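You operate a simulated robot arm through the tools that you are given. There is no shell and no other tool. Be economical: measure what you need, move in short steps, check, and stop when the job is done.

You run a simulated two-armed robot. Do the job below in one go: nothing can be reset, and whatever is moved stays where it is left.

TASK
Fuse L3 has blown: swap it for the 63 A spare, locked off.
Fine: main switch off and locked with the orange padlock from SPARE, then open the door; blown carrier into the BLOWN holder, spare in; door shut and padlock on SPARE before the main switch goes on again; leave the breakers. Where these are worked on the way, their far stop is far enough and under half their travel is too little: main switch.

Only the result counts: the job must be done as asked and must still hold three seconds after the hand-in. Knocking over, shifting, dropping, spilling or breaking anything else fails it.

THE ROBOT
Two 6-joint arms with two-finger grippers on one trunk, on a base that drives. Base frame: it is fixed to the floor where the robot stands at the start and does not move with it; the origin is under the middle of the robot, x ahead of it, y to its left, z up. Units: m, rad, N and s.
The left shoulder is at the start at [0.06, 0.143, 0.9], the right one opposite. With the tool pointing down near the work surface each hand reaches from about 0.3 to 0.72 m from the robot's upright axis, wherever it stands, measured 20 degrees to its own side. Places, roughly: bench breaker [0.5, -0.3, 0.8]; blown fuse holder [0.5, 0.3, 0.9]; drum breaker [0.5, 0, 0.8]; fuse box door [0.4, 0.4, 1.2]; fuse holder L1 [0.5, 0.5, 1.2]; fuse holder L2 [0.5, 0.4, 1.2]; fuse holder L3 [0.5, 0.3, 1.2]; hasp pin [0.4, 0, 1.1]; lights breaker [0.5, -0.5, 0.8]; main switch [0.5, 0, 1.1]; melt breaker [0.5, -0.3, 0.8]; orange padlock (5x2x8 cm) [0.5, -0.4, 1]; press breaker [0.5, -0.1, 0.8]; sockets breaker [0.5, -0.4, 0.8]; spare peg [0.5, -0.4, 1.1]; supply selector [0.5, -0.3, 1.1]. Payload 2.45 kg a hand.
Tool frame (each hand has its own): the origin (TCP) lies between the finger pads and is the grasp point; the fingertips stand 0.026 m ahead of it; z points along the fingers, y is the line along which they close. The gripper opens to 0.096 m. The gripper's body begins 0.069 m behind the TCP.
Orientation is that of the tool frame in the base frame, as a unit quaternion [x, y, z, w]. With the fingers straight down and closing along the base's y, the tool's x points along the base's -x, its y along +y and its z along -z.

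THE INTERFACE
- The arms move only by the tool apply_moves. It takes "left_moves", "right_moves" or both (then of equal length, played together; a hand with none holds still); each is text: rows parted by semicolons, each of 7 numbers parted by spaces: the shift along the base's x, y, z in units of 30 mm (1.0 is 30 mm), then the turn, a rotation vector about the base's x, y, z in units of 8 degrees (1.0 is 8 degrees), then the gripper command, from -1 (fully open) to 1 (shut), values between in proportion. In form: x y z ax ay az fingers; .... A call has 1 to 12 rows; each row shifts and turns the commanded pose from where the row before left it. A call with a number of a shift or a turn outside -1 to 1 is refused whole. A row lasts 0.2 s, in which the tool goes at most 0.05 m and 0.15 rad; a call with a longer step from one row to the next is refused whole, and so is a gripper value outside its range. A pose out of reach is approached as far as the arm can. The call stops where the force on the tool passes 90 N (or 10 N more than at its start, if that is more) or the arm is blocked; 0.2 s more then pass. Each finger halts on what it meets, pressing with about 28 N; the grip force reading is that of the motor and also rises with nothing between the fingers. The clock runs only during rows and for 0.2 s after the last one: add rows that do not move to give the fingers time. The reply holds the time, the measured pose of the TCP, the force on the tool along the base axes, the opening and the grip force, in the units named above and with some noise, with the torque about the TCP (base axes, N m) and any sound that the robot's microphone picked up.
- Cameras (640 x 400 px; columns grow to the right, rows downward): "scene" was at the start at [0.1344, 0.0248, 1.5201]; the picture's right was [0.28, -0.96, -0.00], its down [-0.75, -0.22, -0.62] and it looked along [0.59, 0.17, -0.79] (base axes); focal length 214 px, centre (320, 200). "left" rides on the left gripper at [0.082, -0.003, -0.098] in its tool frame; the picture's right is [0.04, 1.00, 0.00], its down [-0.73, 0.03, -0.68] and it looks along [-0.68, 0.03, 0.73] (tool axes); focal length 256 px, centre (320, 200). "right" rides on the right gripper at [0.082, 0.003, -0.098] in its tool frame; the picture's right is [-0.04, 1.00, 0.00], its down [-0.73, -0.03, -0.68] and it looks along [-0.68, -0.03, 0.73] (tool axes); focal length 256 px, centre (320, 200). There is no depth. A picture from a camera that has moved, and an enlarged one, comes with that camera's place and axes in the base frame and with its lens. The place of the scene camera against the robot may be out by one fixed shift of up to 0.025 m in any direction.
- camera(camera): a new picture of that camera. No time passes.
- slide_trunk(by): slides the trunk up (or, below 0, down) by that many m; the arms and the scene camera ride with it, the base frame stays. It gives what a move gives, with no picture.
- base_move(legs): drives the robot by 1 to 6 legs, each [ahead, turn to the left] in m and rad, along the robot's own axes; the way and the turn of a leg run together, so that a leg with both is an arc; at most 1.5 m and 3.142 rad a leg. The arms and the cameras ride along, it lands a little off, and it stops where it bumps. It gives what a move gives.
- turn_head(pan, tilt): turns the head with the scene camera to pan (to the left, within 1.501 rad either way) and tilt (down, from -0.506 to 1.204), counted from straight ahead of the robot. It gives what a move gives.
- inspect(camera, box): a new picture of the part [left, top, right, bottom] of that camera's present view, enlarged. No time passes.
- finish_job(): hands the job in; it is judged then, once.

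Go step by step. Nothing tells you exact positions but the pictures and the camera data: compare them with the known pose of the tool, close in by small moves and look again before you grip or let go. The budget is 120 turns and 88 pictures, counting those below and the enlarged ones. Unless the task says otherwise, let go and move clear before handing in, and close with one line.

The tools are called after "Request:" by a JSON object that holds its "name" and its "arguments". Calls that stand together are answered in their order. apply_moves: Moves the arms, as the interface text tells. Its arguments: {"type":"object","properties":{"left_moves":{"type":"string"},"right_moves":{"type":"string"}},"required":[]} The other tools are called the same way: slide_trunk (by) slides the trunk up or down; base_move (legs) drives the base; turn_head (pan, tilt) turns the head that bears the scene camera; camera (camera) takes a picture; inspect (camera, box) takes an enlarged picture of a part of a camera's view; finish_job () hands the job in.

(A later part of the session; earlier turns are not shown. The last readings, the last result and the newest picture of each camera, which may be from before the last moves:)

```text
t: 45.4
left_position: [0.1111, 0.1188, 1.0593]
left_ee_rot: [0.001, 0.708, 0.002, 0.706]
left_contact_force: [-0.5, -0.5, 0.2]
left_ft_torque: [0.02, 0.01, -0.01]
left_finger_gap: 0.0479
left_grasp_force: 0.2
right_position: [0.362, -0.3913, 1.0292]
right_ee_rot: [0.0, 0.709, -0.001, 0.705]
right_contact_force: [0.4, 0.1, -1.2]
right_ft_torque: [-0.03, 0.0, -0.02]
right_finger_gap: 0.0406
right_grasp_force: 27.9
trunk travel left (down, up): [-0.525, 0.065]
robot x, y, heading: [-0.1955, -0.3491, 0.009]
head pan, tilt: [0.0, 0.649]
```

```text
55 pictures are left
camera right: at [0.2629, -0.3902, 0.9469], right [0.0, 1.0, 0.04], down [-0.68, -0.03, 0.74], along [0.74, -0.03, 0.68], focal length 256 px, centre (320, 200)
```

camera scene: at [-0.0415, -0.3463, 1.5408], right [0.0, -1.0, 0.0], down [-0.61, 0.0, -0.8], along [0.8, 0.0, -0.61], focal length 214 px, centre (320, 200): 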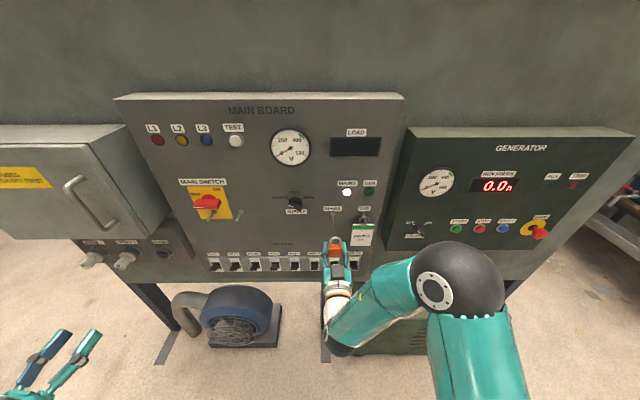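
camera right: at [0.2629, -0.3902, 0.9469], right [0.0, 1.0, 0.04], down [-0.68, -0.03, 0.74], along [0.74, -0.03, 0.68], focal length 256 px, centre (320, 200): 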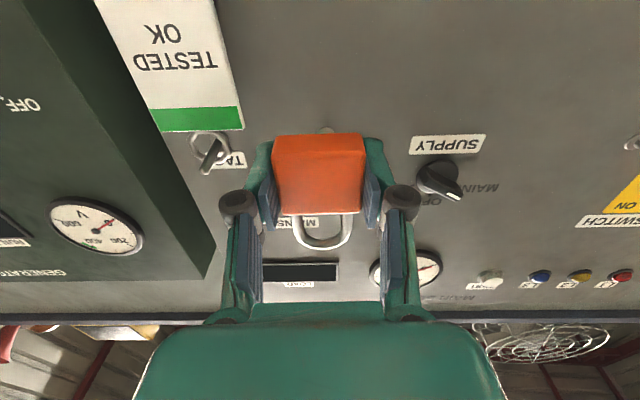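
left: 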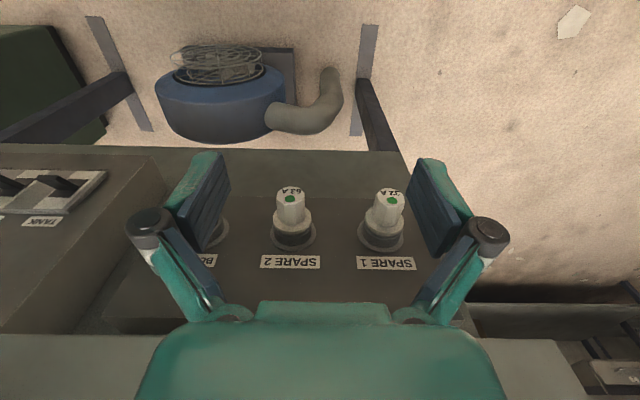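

Padlock is off. I measure the hasp pin against the spare peg in one enlarged view.

Request:
{"name": "inspect", "arguments": {"camera": "scene", "box": [180, 160, 350, 260]}}

```text
3.76 times, centred on (265, 210) of scene
camera zoom: at [-0.0415, -0.3463, 1.5408], right [0.0, -1.0, 0.0], down [-0.61, 0.0, -0.8], along [0.8, 0.0, -0.61], focal length 807 px, centre (527, 162)
```

zoom: 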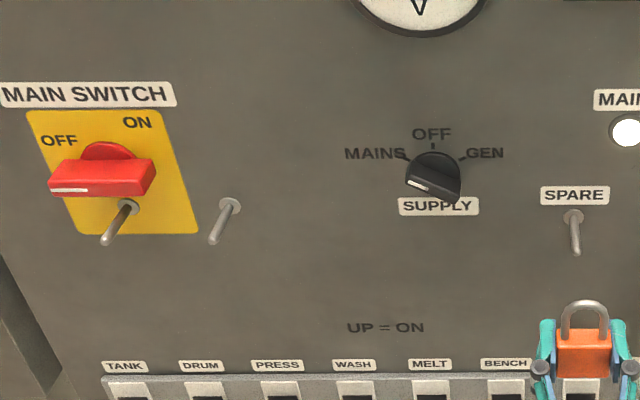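

Hasp pin is at about (0.42–0.48, -0.0155, 1.079), 12 mm higher than the spare peg. I carry the padlock over at x = 0.36.

Request:
{"name": "apply_moves", "arguments": {"right_moves": "0 1 0.2 0 0 0 1; 0 1 0.2 0 0 0 1; 0 1 0 0 0 0 1; 0 1 0 0 0 0 1; 0 1 0 0 0 0 1; 0 1 0 0 0 0 1; 0 1 0 0 0 0 1; 0 1 0 0 0 0 1; 0 1 0 0 0 0 1; 0 1 0 0 0 0 1; 0 1 0 0 0 0 1; 0 1 0 0 0 0 1"}}

Request:
{"name": "camera", "arguments": {"camera": "right"}}

```text
t: 46.9
left_position: [0.1121, 0.1188, 1.0589]
left_ee_rot: [0.001, 0.708, 0.001, 0.706]
left_contact_force: [0.1, -1.0, 0.3]
left_ft_torque: [0.03, 0.0, 0.02]
left_finger_gap: 0.0482
left_grasp_force: 0.1
right_position: [0.4152, -0.3028, 1.0816]
right_ee_rot: [0.101, 0.694, -0.033, 0.712]
right_contact_force: [-0.9, 0.1, -2.1]
right_ft_torque: [-0.01, -0.02, 0.03]
right_finger_gap: 0.0408
right_grasp_force: 27.7
trunk travel left (down, up): [-0.525, 0.065]
robot x, y, heading: [-0.1941, -0.3514, 0.001]
head pan, tilt: [0.0, 0.649]
stopped in row 7 (right hand): the arm was blocked; the commanded pose is now the measured one
```

```text
53 pictures are left
camera right: at [0.3226, -0.2742, 0.9998], right [0.19, 0.97, 0.14], down [-0.7, 0.03, 0.72], along [0.69, -0.23, 0.68], focal length 256 px, centre (320, 200)
```

right: 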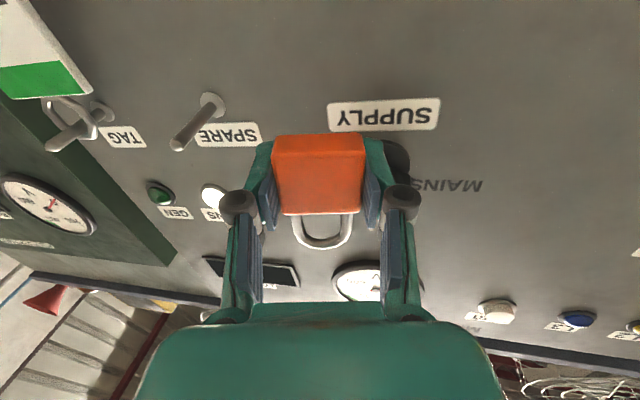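

The arm jammed near its shoulder-axis singularity (no contact force). I back the base off so the wrist stays well ahead of the shoulder, then straighten the hand.

Request:
{"name": "base_move", "arguments": {"legs": [[-0.14, 0]]}}

Request:
{"name": "camera", "arguments": {"camera": "scene"}}

```text
t: 48.3
left_position: [-0.0339, 0.1185, 1.0604]
left_ee_rot: [0.0, 0.708, 0.002, 0.707]
left_contact_force: [-0.7, -0.2, -0.1]
left_ft_torque: [-0.05, -0.01, -0.02]
left_finger_gap: 0.0482
left_grasp_force: 0.1
right_position: [0.2705, -0.3008, 1.0826]
right_ee_rot: [0.098, 0.694, -0.034, 0.712]
right_contact_force: [-0.5, -0.4, -0.6]
right_ft_torque: [0.02, 0.03, 0.01]
right_finger_gap: 0.0404
right_grasp_force: 28.1
trunk travel left (down, up): [-0.525, 0.065]
robot x, y, heading: [-0.3329, -0.3521, 0.002]
head pan, tilt: [0.0, 0.649]
```

```text
52 pictures are left
camera scene: at [-0.1869, -0.3462, 1.5412], right [0.0, -1.0, 0.0], down [-0.6, 0.0, -0.8], along [0.8, 0.0, -0.6], focal length 214 px, centre (320, 200)
```

scene: 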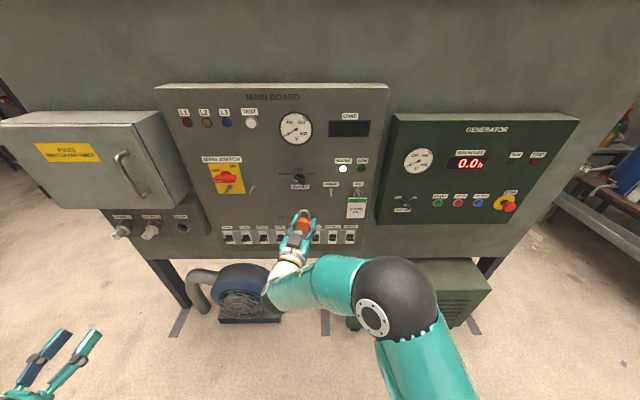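

Request:
{"name": "apply_moves", "arguments": {"right_moves": "0.8 0 -0.2 -0.33 0.1 0.66 1; 0.8 0 -0.2 -0.32 0.08 0.67 1; 0.8 0 -0.2 0 0 0 1; 0.4 1 -0.2 0 0 0 1; 0 1 -0.2 0 0 0 1; 0 1 -0.2 0 0 0 1; 0 1 -0.1 0 0 0 1; 0 1 0 0 0 0 1"}}

```text
t: 50.1
left_position: [-0.0322, 0.1196, 1.0585]
left_ee_rot: [0.002, 0.708, 0.001, 0.706]
left_contact_force: [0.1, -1.2, 0.7]
left_ft_torque: [0.0, 0.01, 0.01]
left_finger_gap: 0.0481
left_grasp_force: 0.0
right_position: [0.4138, -0.2651, 1.0243]
right_ee_rot: [0.068, 0.716, -0.054, 0.692]
right_contact_force: [0.0, 0.2, -1.1]
right_ft_torque: [-0.02, -0.02, 0.0]
right_finger_gap: 0.0405
right_grasp_force: 28.1
trunk travel left (down, up): [-0.525, 0.065]
robot x, y, heading: [-0.3309, -0.3502, 0.006]
head pan, tilt: [0.0, 0.649]
stopped in row 8 (right hand): the arm was blocked; the commanded pose is now the measured one
```

Request:
{"name": "apply_moves", "arguments": {"right_moves": "-0.3 0 0.1 -0.05 -0.08 0.4 1; -0.3 0 0.1 -0.05 -0.08 0.4 1; -0.3 0 0.1 -0.05 -0.08 0.4 1; 0 0 0 0 0 0 1; 0 0 0 0 0 0 1"}}

Request:
{"name": "turn_head", "arguments": {"pan": -0.2, "tilt": 1.0}}

Request:
{"name": "camera", "arguments": {"camera": "scene"}}

```text
t: 51.3
left_position: [-0.0309, 0.119, 1.0604]
left_ee_rot: [-0.001, 0.708, 0.003, 0.706]
left_contact_force: [0.1, 0.1, -0.6]
left_ft_torque: [0.03, 0.01, 0.01]
left_finger_gap: 0.0478
left_grasp_force: 0.1
right_position: [0.3867, -0.2619, 1.0349]
right_ee_rot: [-0.001, 0.707, -0.001, 0.707]
right_contact_force: [-0.5, 0.3, -1.4]
right_ft_torque: [0.05, 0.02, 0.0]
right_finger_gap: 0.0407
right_grasp_force: 28.3
trunk travel left (down, up): [-0.525, 0.065]
robot x, y, heading: [-0.3356, -0.3496, -0.004]
head pan, tilt: [0.0, 0.649]
```

```text
t: 52.2
left_position: [-0.0319, 0.1185, 1.0606]
left_ee_rot: [0.0, 0.708, 0.002, 0.706]
left_contact_force: [-0.5, 0.6, -0.2]
left_ft_torque: [0.01, -0.03, -0.02]
left_finger_gap: 0.0481
left_grasp_force: 0.1
right_position: [0.3853, -0.2621, 1.035]
right_ee_rot: [-0.001, 0.707, -0.001, 0.707]
right_contact_force: [-0.1, -0.3, -2.4]
right_ft_torque: [-0.01, 0.0, 0.02]
right_finger_gap: 0.0405
right_grasp_force: 28.0
trunk travel left (down, up): [-0.525, 0.065]
robot x, y, heading: [-0.3363, -0.3541, 0.003]
head pan, tilt: [-0.201, 1.0]
```

```text
51 pictures are left
camera scene: at [-0.2027, -0.3601, 1.5131], right [-0.2, -0.98, 0.0], down [-0.82, 0.17, -0.54], along [0.53, -0.11, -0.84], focal length 214 px, centre (320, 200)
```

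scene: 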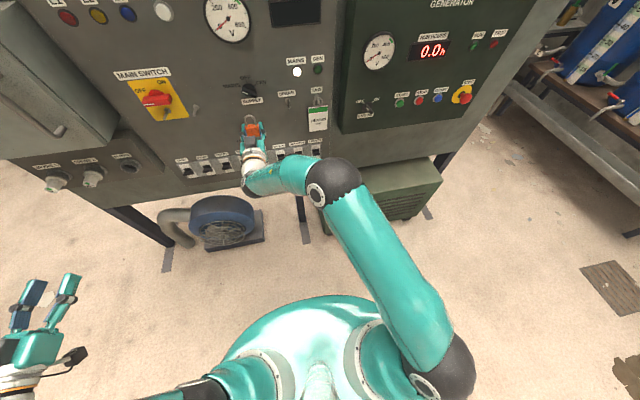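

It can hold this pose; it was just too fast. I continue in slower steps.

Request:
{"name": "apply_moves", "arguments": {"right_moves": "-0.3 0.4 0.1 0 0 0 1; -0.3 0.4 0.1 0 0 0 1; -0.1 0.4 0.1 0 0 0 1; 0 0.4 0 0 0 0 1; 0 0.4 0 0 0 0 1; 0 0.4 0 0 0 0 1; 0 0.4 0 0 0 0 1; 0 0.4 0 0 0 0 1; 0 0.4 0 0 0 0 1; 0 0.4 0 0 0 0 1; 0 0.4 0 0 0 0 1; 0 0 0 0 0 0 1"}}

```text
t: 54.1
left_position: [-0.0323, 0.1201, 1.0585]
left_ee_rot: [0.0, 0.708, 0.002, 0.706]
left_contact_force: [-0.4, 0.2, -0.4]
left_ft_torque: [0.01, -0.04, -0.01]
left_finger_gap: 0.048
left_grasp_force: 0.0
right_position: [0.4159, -0.26, 1.0324]
right_ee_rot: [0.061, 0.714, -0.047, 0.696]
right_contact_force: [-0.1, 0.3, -0.8]
right_ft_torque: [-0.01, 0.01, 0.03]
right_finger_gap: 0.0406
right_grasp_force: 27.2
trunk travel left (down, up): [-0.525, 0.065]
robot x, y, heading: [-0.3339, -0.3456, 0.001]
head pan, tilt: [-0.201, 1.0]
stopped in row 9 (right hand): the arm was blocked; the commanded pose is now the measured one
```

Still blocked around y = -0.26 relative to this stance, so I straighten the hand and let the base carry it left instead.

Request:
{"name": "apply_moves", "arguments": {"right_moves": "-0.3 0 0.1 -0.05 -0.08 0.37 1; -0.3 0 0.1 -0.05 -0.08 0.37 1; -0.3 0 0.1 -0.05 -0.08 0.37 1; 0 0 0 0 0 0 1; 0 0 0 0 0 0 1"}}

Request:
{"name": "base_move", "arguments": {"legs": [[-0.33, 0], [0, 0.8], [0.34, 0], [0, -0.8]]}}

Request:
{"name": "turn_head", "arguments": {"pan": 0.0, "tilt": 0.7}}

Request:
{"name": "camera", "arguments": {"camera": "scene"}}

```text
t: 55.3
left_position: [-0.0322, 0.1184, 1.0614]
left_ee_rot: [0.001, 0.708, 0.002, 0.706]
left_contact_force: [0.6, 0.0, 0.4]
left_ft_torque: [-0.03, 0.02, 0.0]
left_finger_gap: 0.0481
left_grasp_force: 0.1
right_position: [0.3892, -0.2556, 1.045]
right_ee_rot: [-0.004, 0.704, 0.003, 0.71]
right_contact_force: [-0.1, 0.0, -1.2]
right_ft_torque: [0.0, -0.02, 0.01]
right_finger_gap: 0.0404
right_grasp_force: 27.8
trunk travel left (down, up): [-0.525, 0.065]
robot x, y, heading: [-0.3346, -0.3496, 0.001]
head pan, tilt: [-0.201, 1.0]
```

```text
t: 64.1
left_position: [-0.1178, 0.3442, 1.0614]
left_ee_rot: [0.014, 0.709, -0.011, 0.705]
left_contact_force: [0.1, 0.0, -0.5]
left_ft_torque: [0.02, 0.0, 0.0]
left_finger_gap: 0.0479
left_grasp_force: 0.1
right_position: [0.2877, -0.0459, 1.0445]
right_ee_rot: [0.008, 0.704, -0.01, 0.71]
right_contact_force: [0.7, 0.1, -1.4]
right_ft_torque: [0.0, 0.02, 0.0]
right_finger_gap: 0.0407
right_grasp_force: 28.6
trunk travel left (down, up): [-0.525, 0.065]
robot x, y, heading: [-0.4364, -0.0953, -0.032]
head pan, tilt: [-0.201, 1.0]
```

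```text
t: 64.9
left_position: [-0.1187, 0.3442, 1.0606]
left_ee_rot: [0.012, 0.709, -0.01, 0.705]
left_contact_force: [0.2, 0.4, -0.3]
left_ft_torque: [0.03, -0.01, -0.02]
left_finger_gap: 0.0478
left_grasp_force: 0.1
right_position: [0.2876, -0.0466, 1.0448]
right_ee_rot: [0.009, 0.704, -0.011, 0.71]
right_contact_force: [0.1, 0.2, -1.9]
right_ft_torque: [0.0, 0.02, -0.02]
right_finger_gap: 0.0407
right_grasp_force: 27.9
trunk travel left (down, up): [-0.525, 0.065]
robot x, y, heading: [-0.4393, -0.0991, -0.032]
head pan, tilt: [0.0, 0.7]
```

```text
50 pictures are left
camera scene: at [-0.2894, -0.099, 1.5364], right [-0.03, -1.0, 0.0], down [-0.64, 0.02, -0.76], along [0.76, -0.03, -0.65], focal length 214 px, centre (320, 200)
```

scene: 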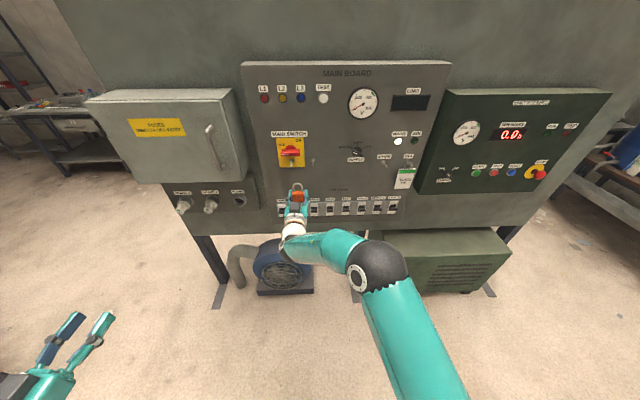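

Request:
{"name": "base_move", "arguments": {"legs": [[0.0, 0.032], [0.09, 0.0]]}}

Request:
{"name": "camera", "arguments": {"camera": "right"}}

```text
t: 66.4
left_position: [-0.0396, 0.3525, 1.0619]
left_ee_rot: [0.002, 0.709, 0.0, 0.706]
left_contact_force: [1.6, -1.0, 0.4]
left_ft_torque: [0.03, -0.03, 0.01]
left_finger_gap: 0.0481
left_grasp_force: 0.0
right_position: [0.3764, -0.0241, 1.0443]
right_ee_rot: [-0.001, 0.704, 0.0, 0.71]
right_contact_force: [0.3, -0.6, -1.9]
right_ft_torque: [-0.01, -0.03, -0.04]
right_finger_gap: 0.041
right_grasp_force: 28.1
trunk travel left (down, up): [-0.525, 0.065]
robot x, y, heading: [-0.3422, -0.0963, -0.003]
head pan, tilt: [0.0, 0.7]
```

```text
49 pictures are left
camera right: at [0.2801, -0.0237, 0.9617], right [0.0, 1.0, 0.04], down [-0.68, -0.03, 0.73], along [0.73, -0.02, 0.68], focal length 256 px, centre (320, 200)
```

right: 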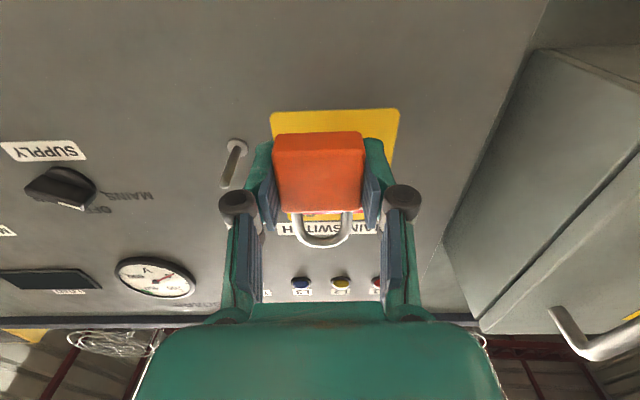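

Request:
{"name": "apply_moves", "arguments": {"right_moves": "0 0.15 -0.05 0 0 0 1; 0 0.14 0 0 0.05 0 1; 0 0 0 0 0 0 1"}}

Request:
{"name": "inspect", "arguments": {"camera": "scene", "box": [240, 120, 360, 200]}}

Request:
{"name": "camera", "arguments": {"camera": "right"}}

```text
t: 67.2
left_position: [-0.0418, 0.3523, 1.063]
left_ee_rot: [0.003, 0.709, 0.001, 0.706]
left_contact_force: [0.3, -0.3, -0.4]
left_ft_torque: [-0.02, 0.03, 0.03]
left_finger_gap: 0.048
left_grasp_force: 0.0
right_position: [0.376, -0.0153, 1.0436]
right_ee_rot: [-0.003, 0.707, 0.0, 0.708]
right_contact_force: [-1.2, 0.4, -2.7]
right_ft_torque: [0.01, 0.03, -0.01]
right_finger_gap: 0.0408
right_grasp_force: 28.0
trunk travel left (down, up): [-0.525, 0.065]
robot x, y, heading: [-0.3452, -0.0986, -0.005]
head pan, tilt: [0.0, 0.7]
```

```text
5.00 times, centred on (300, 160) of scene
camera zoom: at [-0.1985, -0.0953, 1.5365], right [0.0, -1.0, 0.0], down [-0.64, 0.0, -0.76], along [0.76, 0.0, -0.64], focal length 1072 px, centre (420, 400)
```

zoom: 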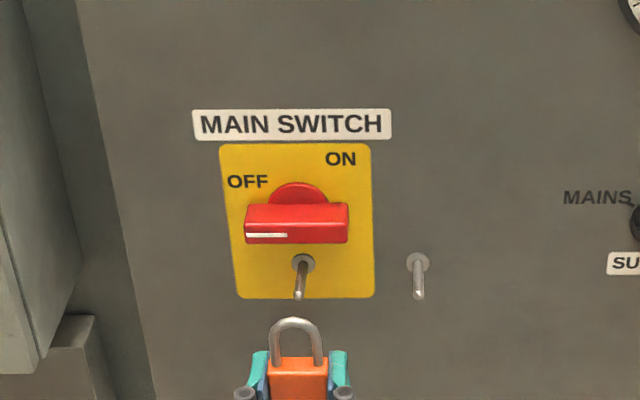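

```text
47 pictures are left
camera right: at [0.2779, -0.0143, 0.9616], right [0.0, 1.0, 0.04], down [-0.68, -0.03, 0.73], along [0.73, -0.02, 0.68], focal length 256 px, centre (320, 200)
```

right: 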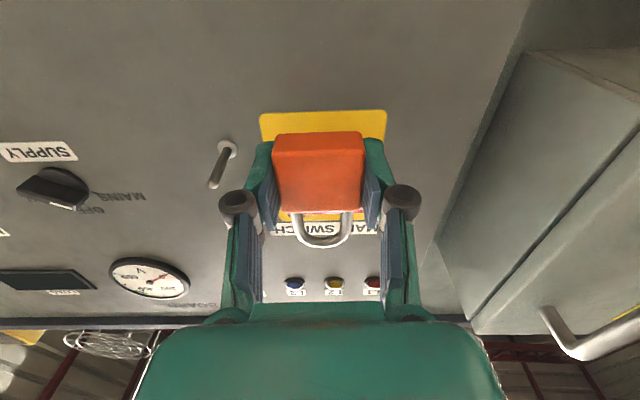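

Shackle lines up within ~2 mm of the pin. A small correction, then I slide on slowly watching the force.

Request:
{"name": "apply_moves", "arguments": {"right_moves": "0 0.06 -0.1 0 0 0 1; 0.35 0 0 0 0 0 1; 0.35 0 0 0 0 0 1; 0.35 0 0 0 0 0 1; 0.35 0 0 0 0 0 1; 0 0 0 0 0 0 1"}}

Request:
{"name": "inspect", "arguments": {"camera": "scene", "box": [240, 120, 360, 200]}}

Request:
{"name": "camera", "arguments": {"camera": "right"}}

```text
t: 68.6
left_position: [-0.0427, 0.353, 1.0619]
left_ee_rot: [0.003, 0.708, 0.0, 0.706]
left_contact_force: [0.2, -0.4, -0.3]
left_ft_torque: [-0.02, 0.01, 0.02]
left_finger_gap: 0.0482
left_grasp_force: 0.1
right_position: [0.42, -0.0154, 1.0407]
right_ee_rot: [-0.002, 0.707, 0.001, 0.707]
right_contact_force: [-0.6, -0.6, -1.2]
right_ft_torque: [-0.02, -0.02, -0.03]
right_finger_gap: 0.0408
right_grasp_force: 27.6
trunk travel left (down, up): [-0.525, 0.065]
robot x, y, heading: [-0.3452, -0.0994, -0.003]
head pan, tilt: [0.0, 0.7]
```

```text
5.00 times, centred on (300, 160) of scene
camera zoom: at [-0.1986, -0.0953, 1.5365], right [0.0, -1.0, 0.0], down [-0.64, 0.0, -0.76], along [0.76, 0.0, -0.64], focal length 1072 px, centre (420, 400)
```

zoom: 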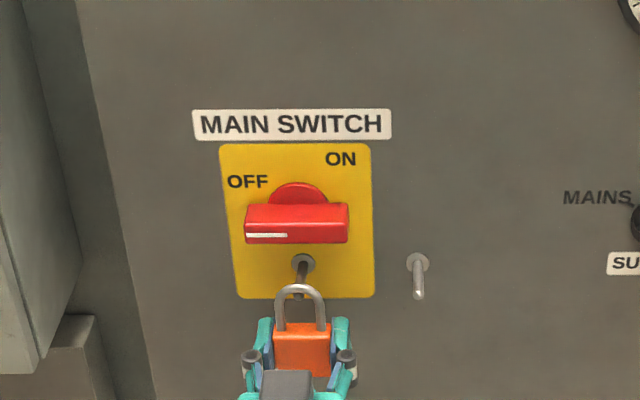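

```text
45 pictures are left
camera right: at [0.3217, -0.0132, 0.9593], right [0.0, 1.0, 0.04], down [-0.68, -0.03, 0.73], along [0.73, -0.02, 0.68], focal length 256 px, centre (320, 200)
```

right: 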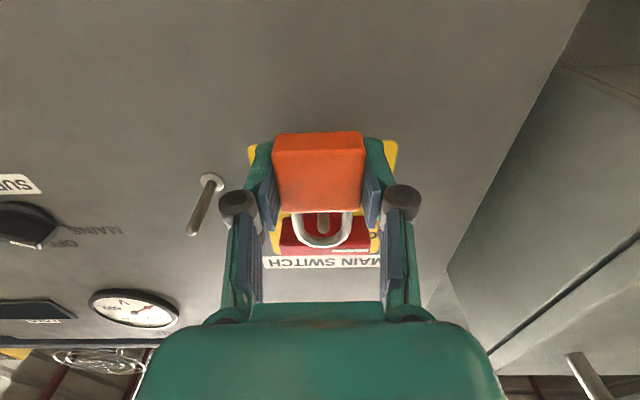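

The pin tip shows inside the shackle. I continue to seat it and lower.

Request:
{"name": "apply_moves", "arguments": {"right_moves": "0.35 0 0 0 0 0 1; 0.35 0 0 0 0 0 1; 0.3 0 0 0 0 0 1; 0 0 -0.1 0 0 0 1; 0 0 -0.1 0 0 0 1; 0 0 0 0 0 0 1"}}

Request:
{"name": "inspect", "arguments": {"camera": "scene", "box": [240, 120, 360, 200]}}

Request:
{"name": "camera", "arguments": {"camera": "right"}}

```text
t: 70.0
left_position: [-0.0417, 0.3536, 1.0617]
left_ee_rot: [0.003, 0.708, 0.0, 0.706]
left_contact_force: [0.3, 0.0, 0.5]
left_ft_torque: [0.0, 0.0, 0.0]
left_finger_gap: 0.0481
left_grasp_force: 0.0
right_position: [0.4488, -0.0154, 1.0372]
right_ee_rot: [-0.001, 0.705, 0.0, 0.709]
right_contact_force: [1.5, 1.6, 5.1]
right_ft_torque: [-0.05, 0.12, -0.01]
right_finger_gap: 0.0408
right_grasp_force: 27.8
trunk travel left (down, up): [-0.525, 0.065]
robot x, y, heading: [-0.3495, -0.0991, -0.001]
head pan, tilt: [0.0, 0.7]
```

```text
5.00 times, centred on (300, 160) of scene
camera zoom: at [-0.1988, -0.0952, 1.5366], right [0.0, -1.0, 0.0], down [-0.64, 0.0, -0.76], along [0.76, 0.0, -0.64], focal length 1072 px, centre (420, 400)
```

zoom: 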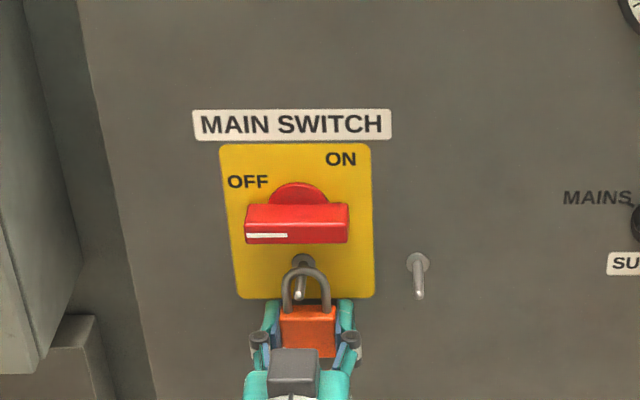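

```text
43 pictures are left
camera right: at [0.3505, -0.0149, 0.9548], right [0.0, 1.0, 0.04], down [-0.68, -0.03, 0.73], along [0.73, -0.02, 0.68], focal length 256 px, centre (320, 200)
```

right: 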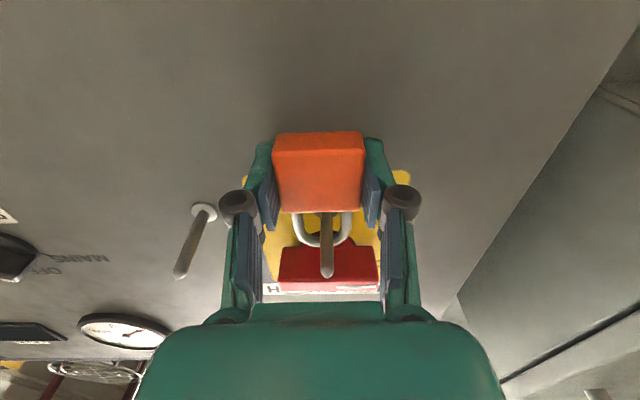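

Pin is through and the shackle rests on it (+5 N). I release and back straight off.

Request:
{"name": "apply_moves", "arguments": {"right_moves": "0 0 -0.03 0 0 0 0.1; 0 0 0 0 0 0 -0.2; 0 0 0 0 0 0 -0.4; 0 0 0 0 0 0 -0.4; -0.6 0 0 0 0 0 -0.4; -0.7 0 0 0 0 0 -0.4; -0.7 0 0 0 0 0 -0.4; -0.7 0 0 0 0 0 -0.4; -0.7 0 0 0 0 0 -0.4; 0 0 0 0 0 0 -0.4"}}

Request:
{"name": "camera", "arguments": {"camera": "right"}}

Request:
{"name": "camera", "arguments": {"camera": "scene"}}

```text
t: 72.2
left_position: [-0.0413, 0.3527, 1.0625]
left_ee_rot: [0.002, 0.708, 0.0, 0.706]
left_contact_force: [-1.3, 0.7, -0.7]
left_ft_torque: [-0.03, 0.02, 0.0]
left_finger_gap: 0.048
left_grasp_force: 0.0
right_position: [0.3471, -0.0154, 1.0326]
right_ee_rot: [-0.002, 0.706, 0.0, 0.708]
right_contact_force: [0.5, -0.7, -0.3]
right_ft_torque: [0.03, 0.03, -0.01]
right_finger_gap: 0.0672
right_grasp_force: 0.1
trunk travel left (down, up): [-0.525, 0.065]
robot x, y, heading: [-0.3528, -0.1009, -0.004]
head pan, tilt: [0.0, 0.7]
```

```text
42 pictures are left
camera right: at [0.2492, -0.0133, 0.9514], right [0.0, 1.0, 0.04], down [-0.68, -0.03, 0.73], along [0.73, -0.02, 0.68], focal length 256 px, centre (320, 200)
```

right: 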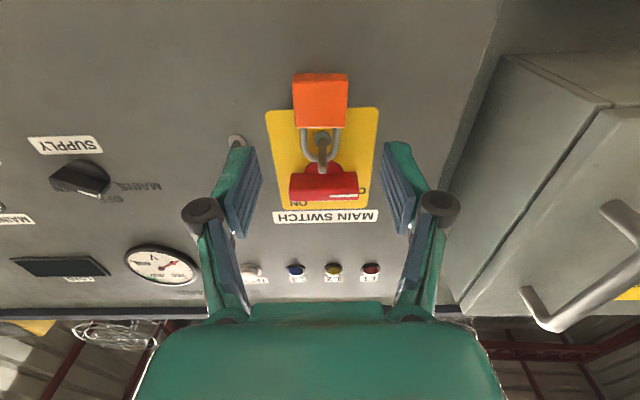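

```text
41 pictures are left
camera scene: at [-0.1984, -0.0953, 1.5364], right [0.0, -1.0, 0.0], down [-0.64, 0.0, -0.76], along [0.76, 0.0, -0.64], focal length 214 px, centre (320, 200)
```

scene: 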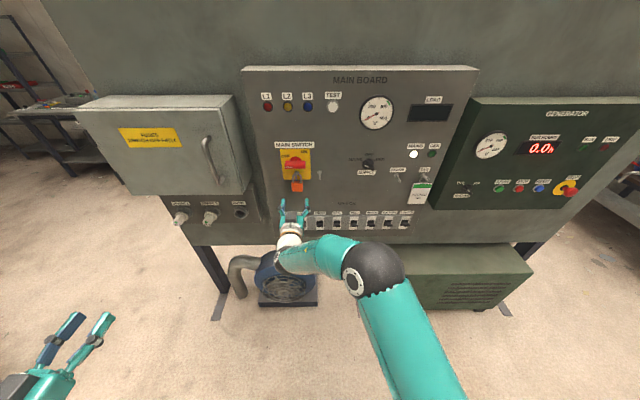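

The lock-off is done. Next I drive about 0.27 m left, keeping well back, to work the fuse-box door.

Request:
{"name": "base_move", "arguments": {"legs": [[-0.42, 0], [0, 0.8], [0.376, 0], [0, -0.79]]}}

Request:
{"name": "camera", "arguments": {"camera": "scene"}}

Request:
{"name": "camera", "arguments": {"camera": "right"}}

```text
t: 81.5
left_position: [-0.1981, 0.6338, 1.0609]
left_ee_rot: [0.007, 0.707, 0.0, 0.707]
left_contact_force: [-0.6, 0.1, 0.3]
left_ft_torque: [0.02, -0.01, -0.01]
left_finger_gap: 0.0482
left_grasp_force: 0.1
right_position: [0.1939, 0.263, 1.0332]
right_ee_rot: [-0.006, 0.707, 0.005, 0.707]
right_contact_force: [0.3, -0.8, 0.2]
right_ft_torque: [0.0, -0.01, 0.0]
right_finger_gap: 0.0669
right_grasp_force: 0.0
trunk travel left (down, up): [-0.525, 0.065]
robot x, y, heading: [-0.4995, 0.1919, 0.007]
head pan, tilt: [0.0, 0.7]
```

```text
40 pictures are left
camera scene: at [-0.3514, 0.1946, 1.5364], right [0.01, -1.0, 0.0], down [-0.64, -0.01, -0.76], along [0.76, 0.01, -0.64], focal length 214 px, centre (320, 200)
```

scene: 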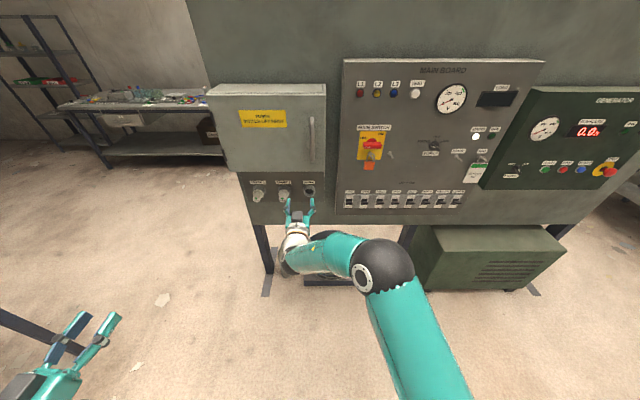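

```text
39 pictures are left
camera right: at [0.0957, 0.2636, 0.9514], right [-0.01, 1.0, 0.04], down [-0.68, -0.04, 0.73], along [0.73, -0.02, 0.68], focal length 256 px, centre (320, 200)
```

right: 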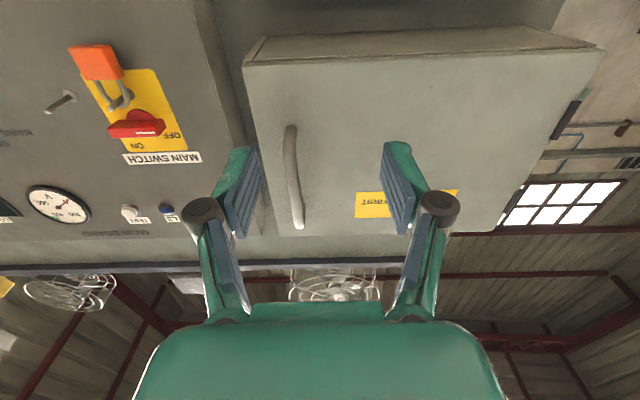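

Handle is at about (0.42, 0.22, 1.2). I drive up 0.1 m and raise the right hand in front of it.

Request:
{"name": "base_move", "arguments": {"legs": [[0.1, -0.007]]}}

Request:
{"name": "apply_moves", "arguments": {"right_moves": "0 -0.2 0.6 0 0 0 -0.4; 0 -0.2 0.6 0 0 0 -0.4; 0 -0.2 0.6 0 0 0 -0.4; 0 -0.2 0.6 0 0 0 -0.4; 0 -0.2 0.6 0 0 0 -0.4; 0 -0.2 0.6 0 0 0 -0.4; 0 0 0.6 0 0 0 -0.4; 0 0 0.6 0 0 0 -0.4; 0 0 0.6 0 0 0 -0.4; 0 0 0 0 0 0 -0.4"}}

Request:
{"name": "camera", "arguments": {"camera": "right"}}

Request:
{"name": "inspect", "arguments": {"camera": "scene", "box": [200, 60, 380, 240]}}

```text
t: 82.7
left_position: [-0.0921, 0.6335, 1.0599]
left_ee_rot: [0.01, 0.707, -0.002, 0.707]
left_contact_force: [1.3, -1.0, 0.3]
left_ft_torque: [0.0, -0.05, -0.02]
left_finger_gap: 0.0481
left_grasp_force: 0.0
right_position: [0.2958, 0.261, 1.033]
right_ee_rot: [-0.003, 0.707, 0.002, 0.707]
right_contact_force: [0.2, -0.1, -0.2]
right_ft_torque: [-0.02, -0.06, -0.03]
right_finger_gap: 0.0672
right_grasp_force: 0.0
trunk travel left (down, up): [-0.525, 0.065]
robot x, y, heading: [-0.4003, 0.1899, 0.0]
head pan, tilt: [0.0, 0.7]
```

```text
t: 84.9
left_position: [-0.0952, 0.6346, 1.0604]
left_ee_rot: [0.01, 0.707, -0.002, 0.708]
left_contact_force: [-0.9, 0.4, 0.3]
left_ft_torque: [-0.02, -0.01, 0.0]
left_finger_gap: 0.0479
left_grasp_force: 0.1
right_position: [0.2945, 0.2261, 1.1974]
right_ee_rot: [-0.002, 0.707, 0.002, 0.707]
right_contact_force: [-0.4, -0.1, 0.1]
right_ft_torque: [0.02, 0.0, 0.0]
right_finger_gap: 0.0672
right_grasp_force: 0.0
trunk travel left (down, up): [-0.525, 0.065]
robot x, y, heading: [-0.401, 0.1942, 0.005]
head pan, tilt: [0.0, 0.7]
```

```text
38 pictures are left
camera right: at [0.1957, 0.2265, 1.1146], right [-0.01, 1.0, 0.04], down [-0.68, -0.03, 0.73], along [0.73, -0.02, 0.68], focal length 256 px, centre (320, 200)
```

right: 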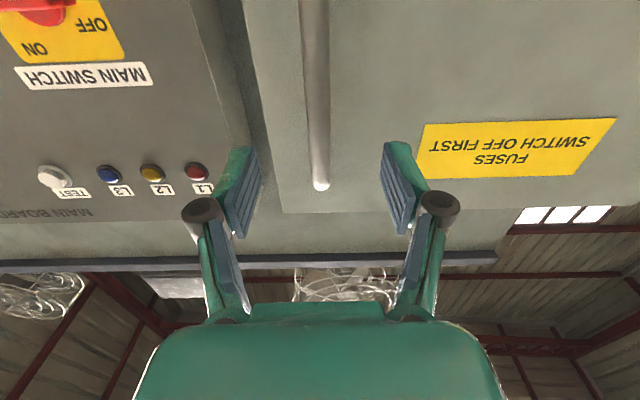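

```text
2.22 times, centred on (290, 150) of scene
camera zoom: at [-0.2508, 0.1949, 1.5365], right [0.0, -1.0, 0.0], down [-0.64, 0.0, -0.76], along [0.76, 0.0, -0.64], focal length 477 px, centre (387, 311)
```

zoom: 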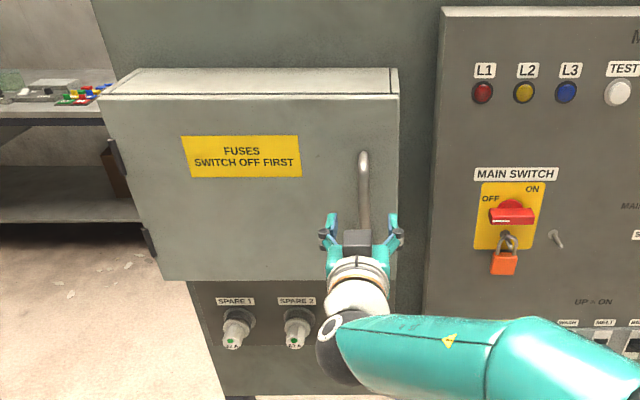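

Handle bar: x≈0.365, y≈0.222, z 1.09–1.25. I close in and grip its middle.

Request:
{"name": "apply_moves", "arguments": {"right_moves": "0.5 -0.1 -0.25 0 0 0 -0.4; 0.5 0 -0.25 0 0 0 -0.4; 0.5 0 -0.25 0 0 0 -0.4; 0.5 0 0 0 0 0 -0.4; 0 0 0 0 0 0 -0.4; 0 0 0 0 0 0 0.5; 0 0 0 0 0 0 1; 0 0 0 0 0 0 1; 0 0 0 0 0 0 1; 0 0 0 0 0 0 1"}}

Request:
{"name": "camera", "arguments": {"camera": "right"}}

```text
t: 87.1
left_position: [-0.0956, 0.6341, 1.0601]
left_ee_rot: [0.009, 0.707, -0.003, 0.708]
left_contact_force: [-0.2, 0.2, 0.1]
left_ft_torque: [0.0, -0.02, -0.03]
left_finger_gap: 0.0479
left_grasp_force: 0.0
right_position: [0.3541, 0.2258, 1.1729]
right_ee_rot: [-0.004, 0.707, 0.002, 0.707]
right_contact_force: [1.8, 10.3, 1.3]
right_ft_torque: [0.24, 0.13, 0.12]
right_finger_gap: 0.0149
right_grasp_force: 40.9
trunk travel left (down, up): [-0.525, 0.065]
robot x, y, heading: [-0.3939, 0.192, 0.005]
head pan, tilt: [0.0, 0.7]
```

```text
36 pictures are left
camera right: at [0.2549, 0.2259, 1.092], right [-0.01, 1.0, 0.04], down [-0.68, -0.03, 0.73], along [0.73, -0.02, 0.68], focal length 256 px, centre (320, 200)
```

right: 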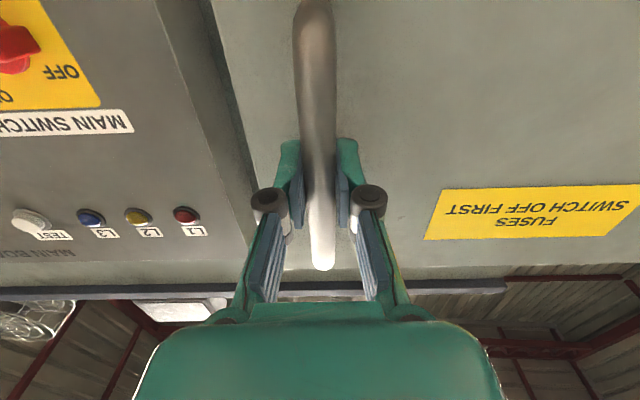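

Bar gripped. I pull the door open by backing the base along a gentle arc.

Request:
{"name": "base_move", "arguments": {"legs": [[-0.055, 0.014], [-0.065, 0.031]]}}

Request:
{"name": "camera", "arguments": {"camera": "scene"}}

```text
t: 88.6
left_position: [-0.2341, 0.6498, 1.0581]
left_ee_rot: [-0.009, 0.707, 0.012, 0.707]
left_contact_force: [-1.0, 0.3, -1.2]
left_ft_torque: [0.04, -0.02, -0.06]
left_finger_gap: 0.0481
left_grasp_force: 0.0
right_position: [0.2298, 0.2669, 1.1729]
right_ee_rot: [-0.028, 0.707, 0.021, 0.706]
right_contact_force: [23.8, 44.1, 9.0]
right_ft_torque: [0.66, -0.16, 0.04]
right_finger_gap: 0.0147
right_grasp_force: 40.9
trunk travel left (down, up): [-0.525, 0.065]
robot x, y, heading: [-0.5173, 0.1813, 0.051]
head pan, tilt: [0.0, 0.7]
```

```text
35 pictures are left
camera scene: at [-0.369, 0.2063, 1.5361], right [0.05, -1.0, 0.01], down [-0.65, -0.04, -0.76], along [0.76, 0.04, -0.65], focal length 214 px, centre (320, 200)
```

scene: 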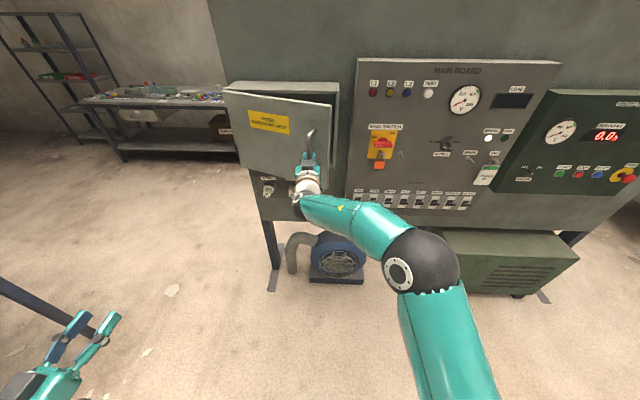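

Request:
{"name": "apply_moves", "arguments": {"right_moves": "0 0.2 0 0 0 0 1; -0.4 0.25 0 0 0 -0.4 1; -0.4 0.25 0 0 0 -0.4 1; -0.4 0.25 0 0 0 -0.4 1; -0.4 0.27 0 0 0 -0.4 1"}}

```text
t: 89.8
left_position: [-0.2331, 0.6468, 1.0601]
left_ee_rot: [-0.007, 0.707, 0.012, 0.707]
left_contact_force: [-0.4, 0.7, -0.7]
left_ft_torque: [-0.01, 0.0, 0.01]
left_finger_gap: 0.048
left_grasp_force: 0.1
right_position: [0.1831, 0.2982, 1.1735]
right_ee_rot: [0.052, 0.706, -0.057, 0.704]
right_contact_force: [12.8, 16.8, -9.3]
right_ft_torque: [0.29, -0.02, -0.11]
right_finger_gap: 0.0147
right_grasp_force: 41.1
trunk travel left (down, up): [-0.525, 0.065]
robot x, y, heading: [-0.5194, 0.1856, 0.054]
head pan, tilt: [0.0, 0.7]
```

Request:
{"name": "apply_moves", "arguments": {"right_moves": "-0.42 0.34 0 0 0 -0.4 1; -0.42 0.36 0 0 0 -0.4 1; -0.4 0.38 0 0 0 -0.4 1; -0.4 0.4 0 0 0 -0.4 1; -0.38 0.42 0 0 0 -0.4 1; -0.36 0.43 0 0 0 -0.4 1"}}

Request:
{"name": "camera", "arguments": {"camera": "scene"}}

```text
t: 90.4
left_position: [-0.2355, 0.6527, 1.057]
left_ee_rot: [-0.013, 0.708, 0.015, 0.706]
left_contact_force: [0.2, -0.1, -0.5]
left_ft_torque: [0.02, -0.01, 0.01]
left_finger_gap: 0.0483
left_grasp_force: 0.1
right_position: [0.1895, 0.2921, 1.174]
right_ee_rot: [0.091, 0.709, -0.088, 0.693]
right_contact_force: [55.2, 71.6, 1.6]
right_ft_torque: [-0.11, -0.8, 0.35]
right_finger_gap: 0.017
right_grasp_force: 43.3
trunk travel left (down, up): [-0.525, 0.065]
robot x, y, heading: [-0.5196, 0.1882, 0.065]
head pan, tilt: [0.0, 0.7]
stopped in row 2 (right hand): the force on the tool passed its limit at 93 N (the readings are from after the stop); the commanded pose is now the measured one
```

```text
34 pictures are left
camera scene: at [-0.3585, 0.2104, 1.535], right [0.07, -1.0, 0.01], down [-0.65, -0.05, -0.76], along [0.76, 0.05, -0.65], focal length 214 px, centre (320, 200)
```

scene: 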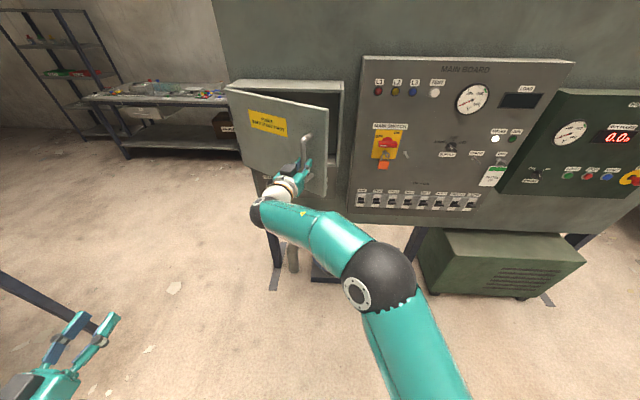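

The arc needs a tighter radius (hinge nearer 0.40, 0.56). I follow the corrected arc in small steps.

Request:
{"name": "apply_moves", "arguments": {"right_moves": "-0.3 0.38 0 0 0 0 1; -0.32 0.35 0 0 0 0 1; -0.35 0.35 0 0 0 0 1; -0.35 0.36 0 0 0 0 1; -0.32 0.38 0 0 0 0 1; -0.3 0.38 0 0 0 0 1"}}

```text
t: 91.1
left_position: [-0.2404, 0.6551, 1.0577]
left_ee_rot: [-0.013, 0.707, 0.013, 0.707]
left_contact_force: [-0.7, -0.4, 0.0]
left_ft_torque: [0.01, -0.05, 0.0]
left_finger_gap: 0.0481
left_grasp_force: 0.1
right_position: [0.1837, 0.293, 1.175]
right_ee_rot: [0.094, 0.709, -0.091, 0.693]
right_contact_force: [57.2, 74.0, -6.0]
right_ft_torque: [-0.26, -0.71, 0.33]
right_finger_gap: 0.0225
right_grasp_force: 44.7
trunk travel left (down, up): [-0.525, 0.065]
robot x, y, heading: [-0.5187, 0.1855, 0.075]
head pan, tilt: [0.0, 0.7]
stopped in row 3 (right hand): the force on the tool passed its limit at 103 N (the readings are from after the stop); the commanded pose is now the measured one
```

Wedged; I release the bar and look.

Request:
{"name": "apply_moves", "arguments": {"right_moves": "0 0 0 0 0 0 0.2; 0 0 0 0 0 0 -0.3; 0 0 0 0 0 0 -0.4"}}

Request:
{"name": "camera", "arguments": {"camera": "right"}}

Request:
{"name": "inspect", "arguments": {"camera": "scene", "box": [200, 60, 380, 240]}}

```text
t: 91.9
left_position: [-0.2425, 0.6453, 1.0644]
left_ee_rot: [-0.008, 0.705, 0.015, 0.709]
left_contact_force: [-0.5, 0.1, -1.0]
left_ft_torque: [0.0, 0.0, 0.0]
left_finger_gap: 0.0481
left_grasp_force: 0.0
right_position: [0.1788, 0.2697, 1.1883]
right_ee_rot: [0.118, 0.701, -0.097, 0.696]
right_contact_force: [2.3, 2.9, 2.3]
right_ft_torque: [0.04, -0.01, 0.02]
right_finger_gap: 0.0685
right_grasp_force: 1.1
trunk travel left (down, up): [-0.525, 0.065]
robot x, y, heading: [-0.5157, 0.1887, 0.057]
head pan, tilt: [0.0, 0.7]
```

```text
33 pictures are left
camera right: at [0.0853, 0.3035, 1.1078], right [0.3, 0.95, 0.07], down [-0.65, 0.16, 0.74], along [0.69, -0.27, 0.67], focal length 256 px, centre (320, 200)
```

right: 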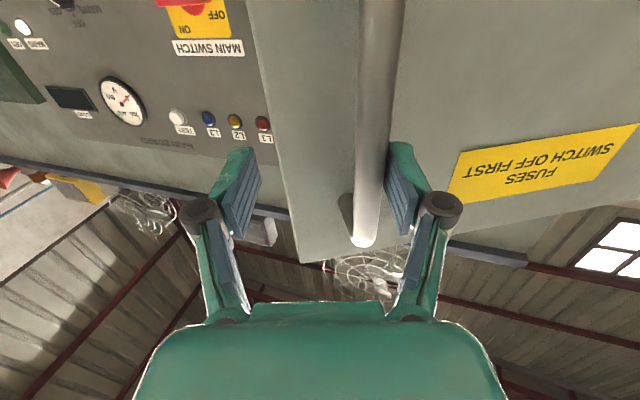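

```text
2.22 times, centred on (290, 150) of scene
camera zoom: at [-0.3715, 0.1994, 1.537], right [0.06, -1.0, 0.0], down [-0.64, -0.04, -0.76], along [0.76, 0.05, -0.64], focal length 477 px, centre (387, 311)
```

zoom: 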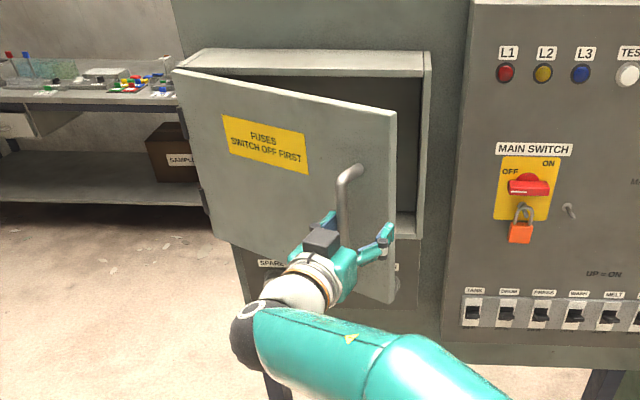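

Door is about 28° open and stays. I back the hand off the bar along its own axis, then I'll push the door from inside.

Request:
{"name": "apply_moves", "arguments": {"right_moves": "-0.15 0.5 0 0 0 0 -0.5; -0.6 0.2 0 0 0 0 -0.6; -0.6 0.2 0 0 0 0 -0.6; -0.6 0.2 0 0 0 0 -0.6; -0.4 0.1 0 0 0 0 -0.6"}}

Request:
{"name": "base_move", "arguments": {"legs": [[-0.15, 0]]}}

Request:
{"name": "camera", "arguments": {"camera": "scene"}}

```text
t: 93.3
left_position: [-0.2431, 0.646, 1.0648]
left_ee_rot: [-0.008, 0.705, 0.016, 0.709]
left_contact_force: [0.6, 0.4, 0.1]
left_ft_torque: [0.02, -0.01, 0.0]
left_finger_gap: 0.0478
left_grasp_force: 0.0
right_position: [0.1484, 0.2414, 1.1601]
right_ee_rot: [0.152, 0.711, -0.145, 0.671]
right_contact_force: [-0.9, -0.4, -0.1]
right_ft_torque: [0.0, -0.01, 0.01]
right_finger_gap: 0.0768
right_grasp_force: 0.1
trunk travel left (down, up): [-0.525, 0.065]
robot x, y, heading: [-0.5194, 0.1835, 0.058]
head pan, tilt: [0.0, 0.7]
stopped in row 5 (right hand): the arm was blocked; the commanded pose is now the measured one
```

```text
t: 94.7
left_position: [-0.3939, 0.6346, 1.066]
left_ee_rot: [-0.006, 0.704, 0.013, 0.71]
left_contact_force: [-0.1, 0.2, -0.4]
left_ft_torque: [0.0, -0.01, 0.0]
left_finger_gap: 0.0479
left_grasp_force: 0.1
right_position: [-0.0066, 0.2284, 1.1604]
right_ee_rot: [0.156, 0.709, -0.146, 0.672]
right_contact_force: [-0.4, -0.3, -0.1]
right_ft_torque: [-0.06, 0.02, 0.02]
right_finger_gap: 0.077
right_grasp_force: 0.0
trunk travel left (down, up): [-0.525, 0.065]
robot x, y, heading: [-0.671, 0.1771, 0.051]
head pan, tilt: [0.0, 0.7]
```

```text
31 pictures are left
camera scene: at [-0.5256, 0.1881, 1.537], right [0.05, -1.0, 0.0], down [-0.64, -0.03, -0.77], along [0.76, 0.04, -0.64], focal length 214 px, centre (320, 200)
```

scene: 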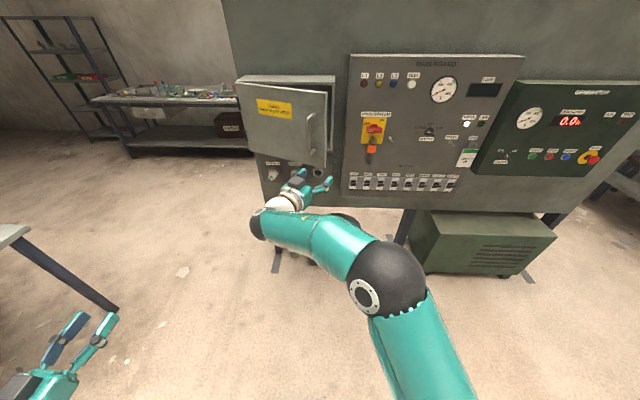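

Request:
{"name": "apply_moves", "arguments": {"right_moves": "0.6 -0.5 0 -0.02 -0.07 0.62 0.5; 0.6 -0.6 0 -0.02 -0.07 0.62 1; 0.6 -0.7 0 -0.02 -0.07 0.62 1; 0.6 -0.8 0 -0.02 -0.08 0.62 1; 0.5 -0.8 0 -0.02 -0.08 0.62 1; 0 0 0 0 0 0 1; 0 0 0 0 0 0 1"}}

Request:
{"name": "base_move", "arguments": {"legs": [[0, -0.051]]}}

```text
t: 96.2
left_position: [-0.3909, 0.6349, 1.064]
left_ee_rot: [-0.006, 0.705, 0.013, 0.709]
left_contact_force: [-0.4, 0.0, -0.5]
left_ft_torque: [0.0, 0.0, 0.01]
left_finger_gap: 0.0479
left_grasp_force: 0.2
right_position: [0.085, 0.1255, 1.1621]
right_ee_rot: [-0.002, 0.707, 0.002, 0.707]
right_contact_force: [-1.0, -0.1, 0.4]
right_ft_torque: [0.01, -0.01, 0.0]
right_finger_gap: 0.0001
right_grasp_force: 28.4
trunk travel left (down, up): [-0.525, 0.065]
robot x, y, heading: [-0.6713, 0.1789, 0.052]
head pan, tilt: [0.0, 0.7]
```

```text
t: 97.1
left_position: [-0.3684, 0.6202, 1.0643]
left_ee_rot: [0.012, 0.705, -0.004, 0.71]
left_contact_force: [0.4, 0.1, 0.0]
left_ft_torque: [0.01, 0.04, 0.0]
left_finger_gap: 0.0478
left_grasp_force: 0.1
right_position: [0.0811, 0.0878, 1.1611]
right_ee_rot: [0.016, 0.707, -0.017, 0.706]
right_contact_force: [-1.1, -0.1, -0.1]
right_ft_torque: [-0.02, -0.03, 0.01]
right_finger_gap: 0.0
right_grasp_force: 28.1
trunk travel left (down, up): [-0.525, 0.065]
robot x, y, heading: [-0.671, 0.176, 0.006]
head pan, tilt: [0.0, 0.7]
```

Request:
{"name": "base_move", "arguments": {"legs": [[0.21, -0.006], [0, 0.2]]}}

Request:
{"name": "camera", "arguments": {"camera": "scene"}}

```text
t: 99.6
left_position: [-0.2351, 0.6632, 1.067]
left_ee_rot: [-0.048, 0.702, 0.057, 0.708]
left_contact_force: [-0.2, -0.5, -0.6]
left_ft_torque: [0.01, -0.02, -0.03]
left_finger_gap: 0.048
left_grasp_force: 0.0
right_position: [0.3083, 0.1817, 1.1607]
right_ee_rot: [-0.012, 0.707, 0.026, 0.706]
right_contact_force: [-8.5, -25.9, -0.5]
right_ft_torque: [0.0, -0.01, 0.83]
right_finger_gap: 0.0
right_grasp_force: 28.2
trunk travel left (down, up): [-0.525, 0.065]
robot x, y, heading: [-0.4585, 0.1755, 0.164]
head pan, tilt: [0.0, 0.7]
stopped in leg 2: the force on the tool passed its limit at 105 N (the readings are from after the stop); the commanded pose is now the measured one
```

```text
30 pictures are left
camera scene: at [-0.3116, 0.1998, 1.5367], right [0.17, -0.99, 0.0], down [-0.64, -0.11, -0.77], along [0.75, 0.13, -0.64], focal length 214 px, centre (320, 200)
```

scene: 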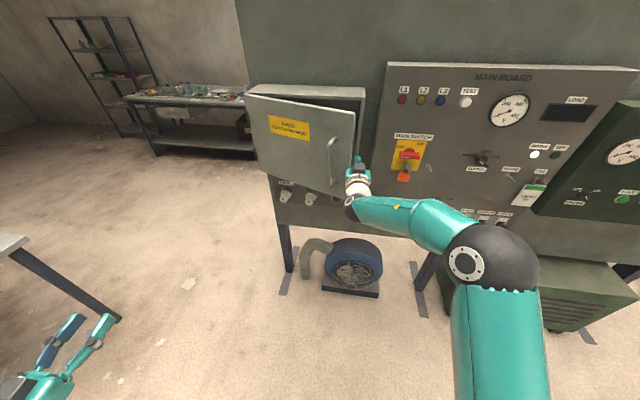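

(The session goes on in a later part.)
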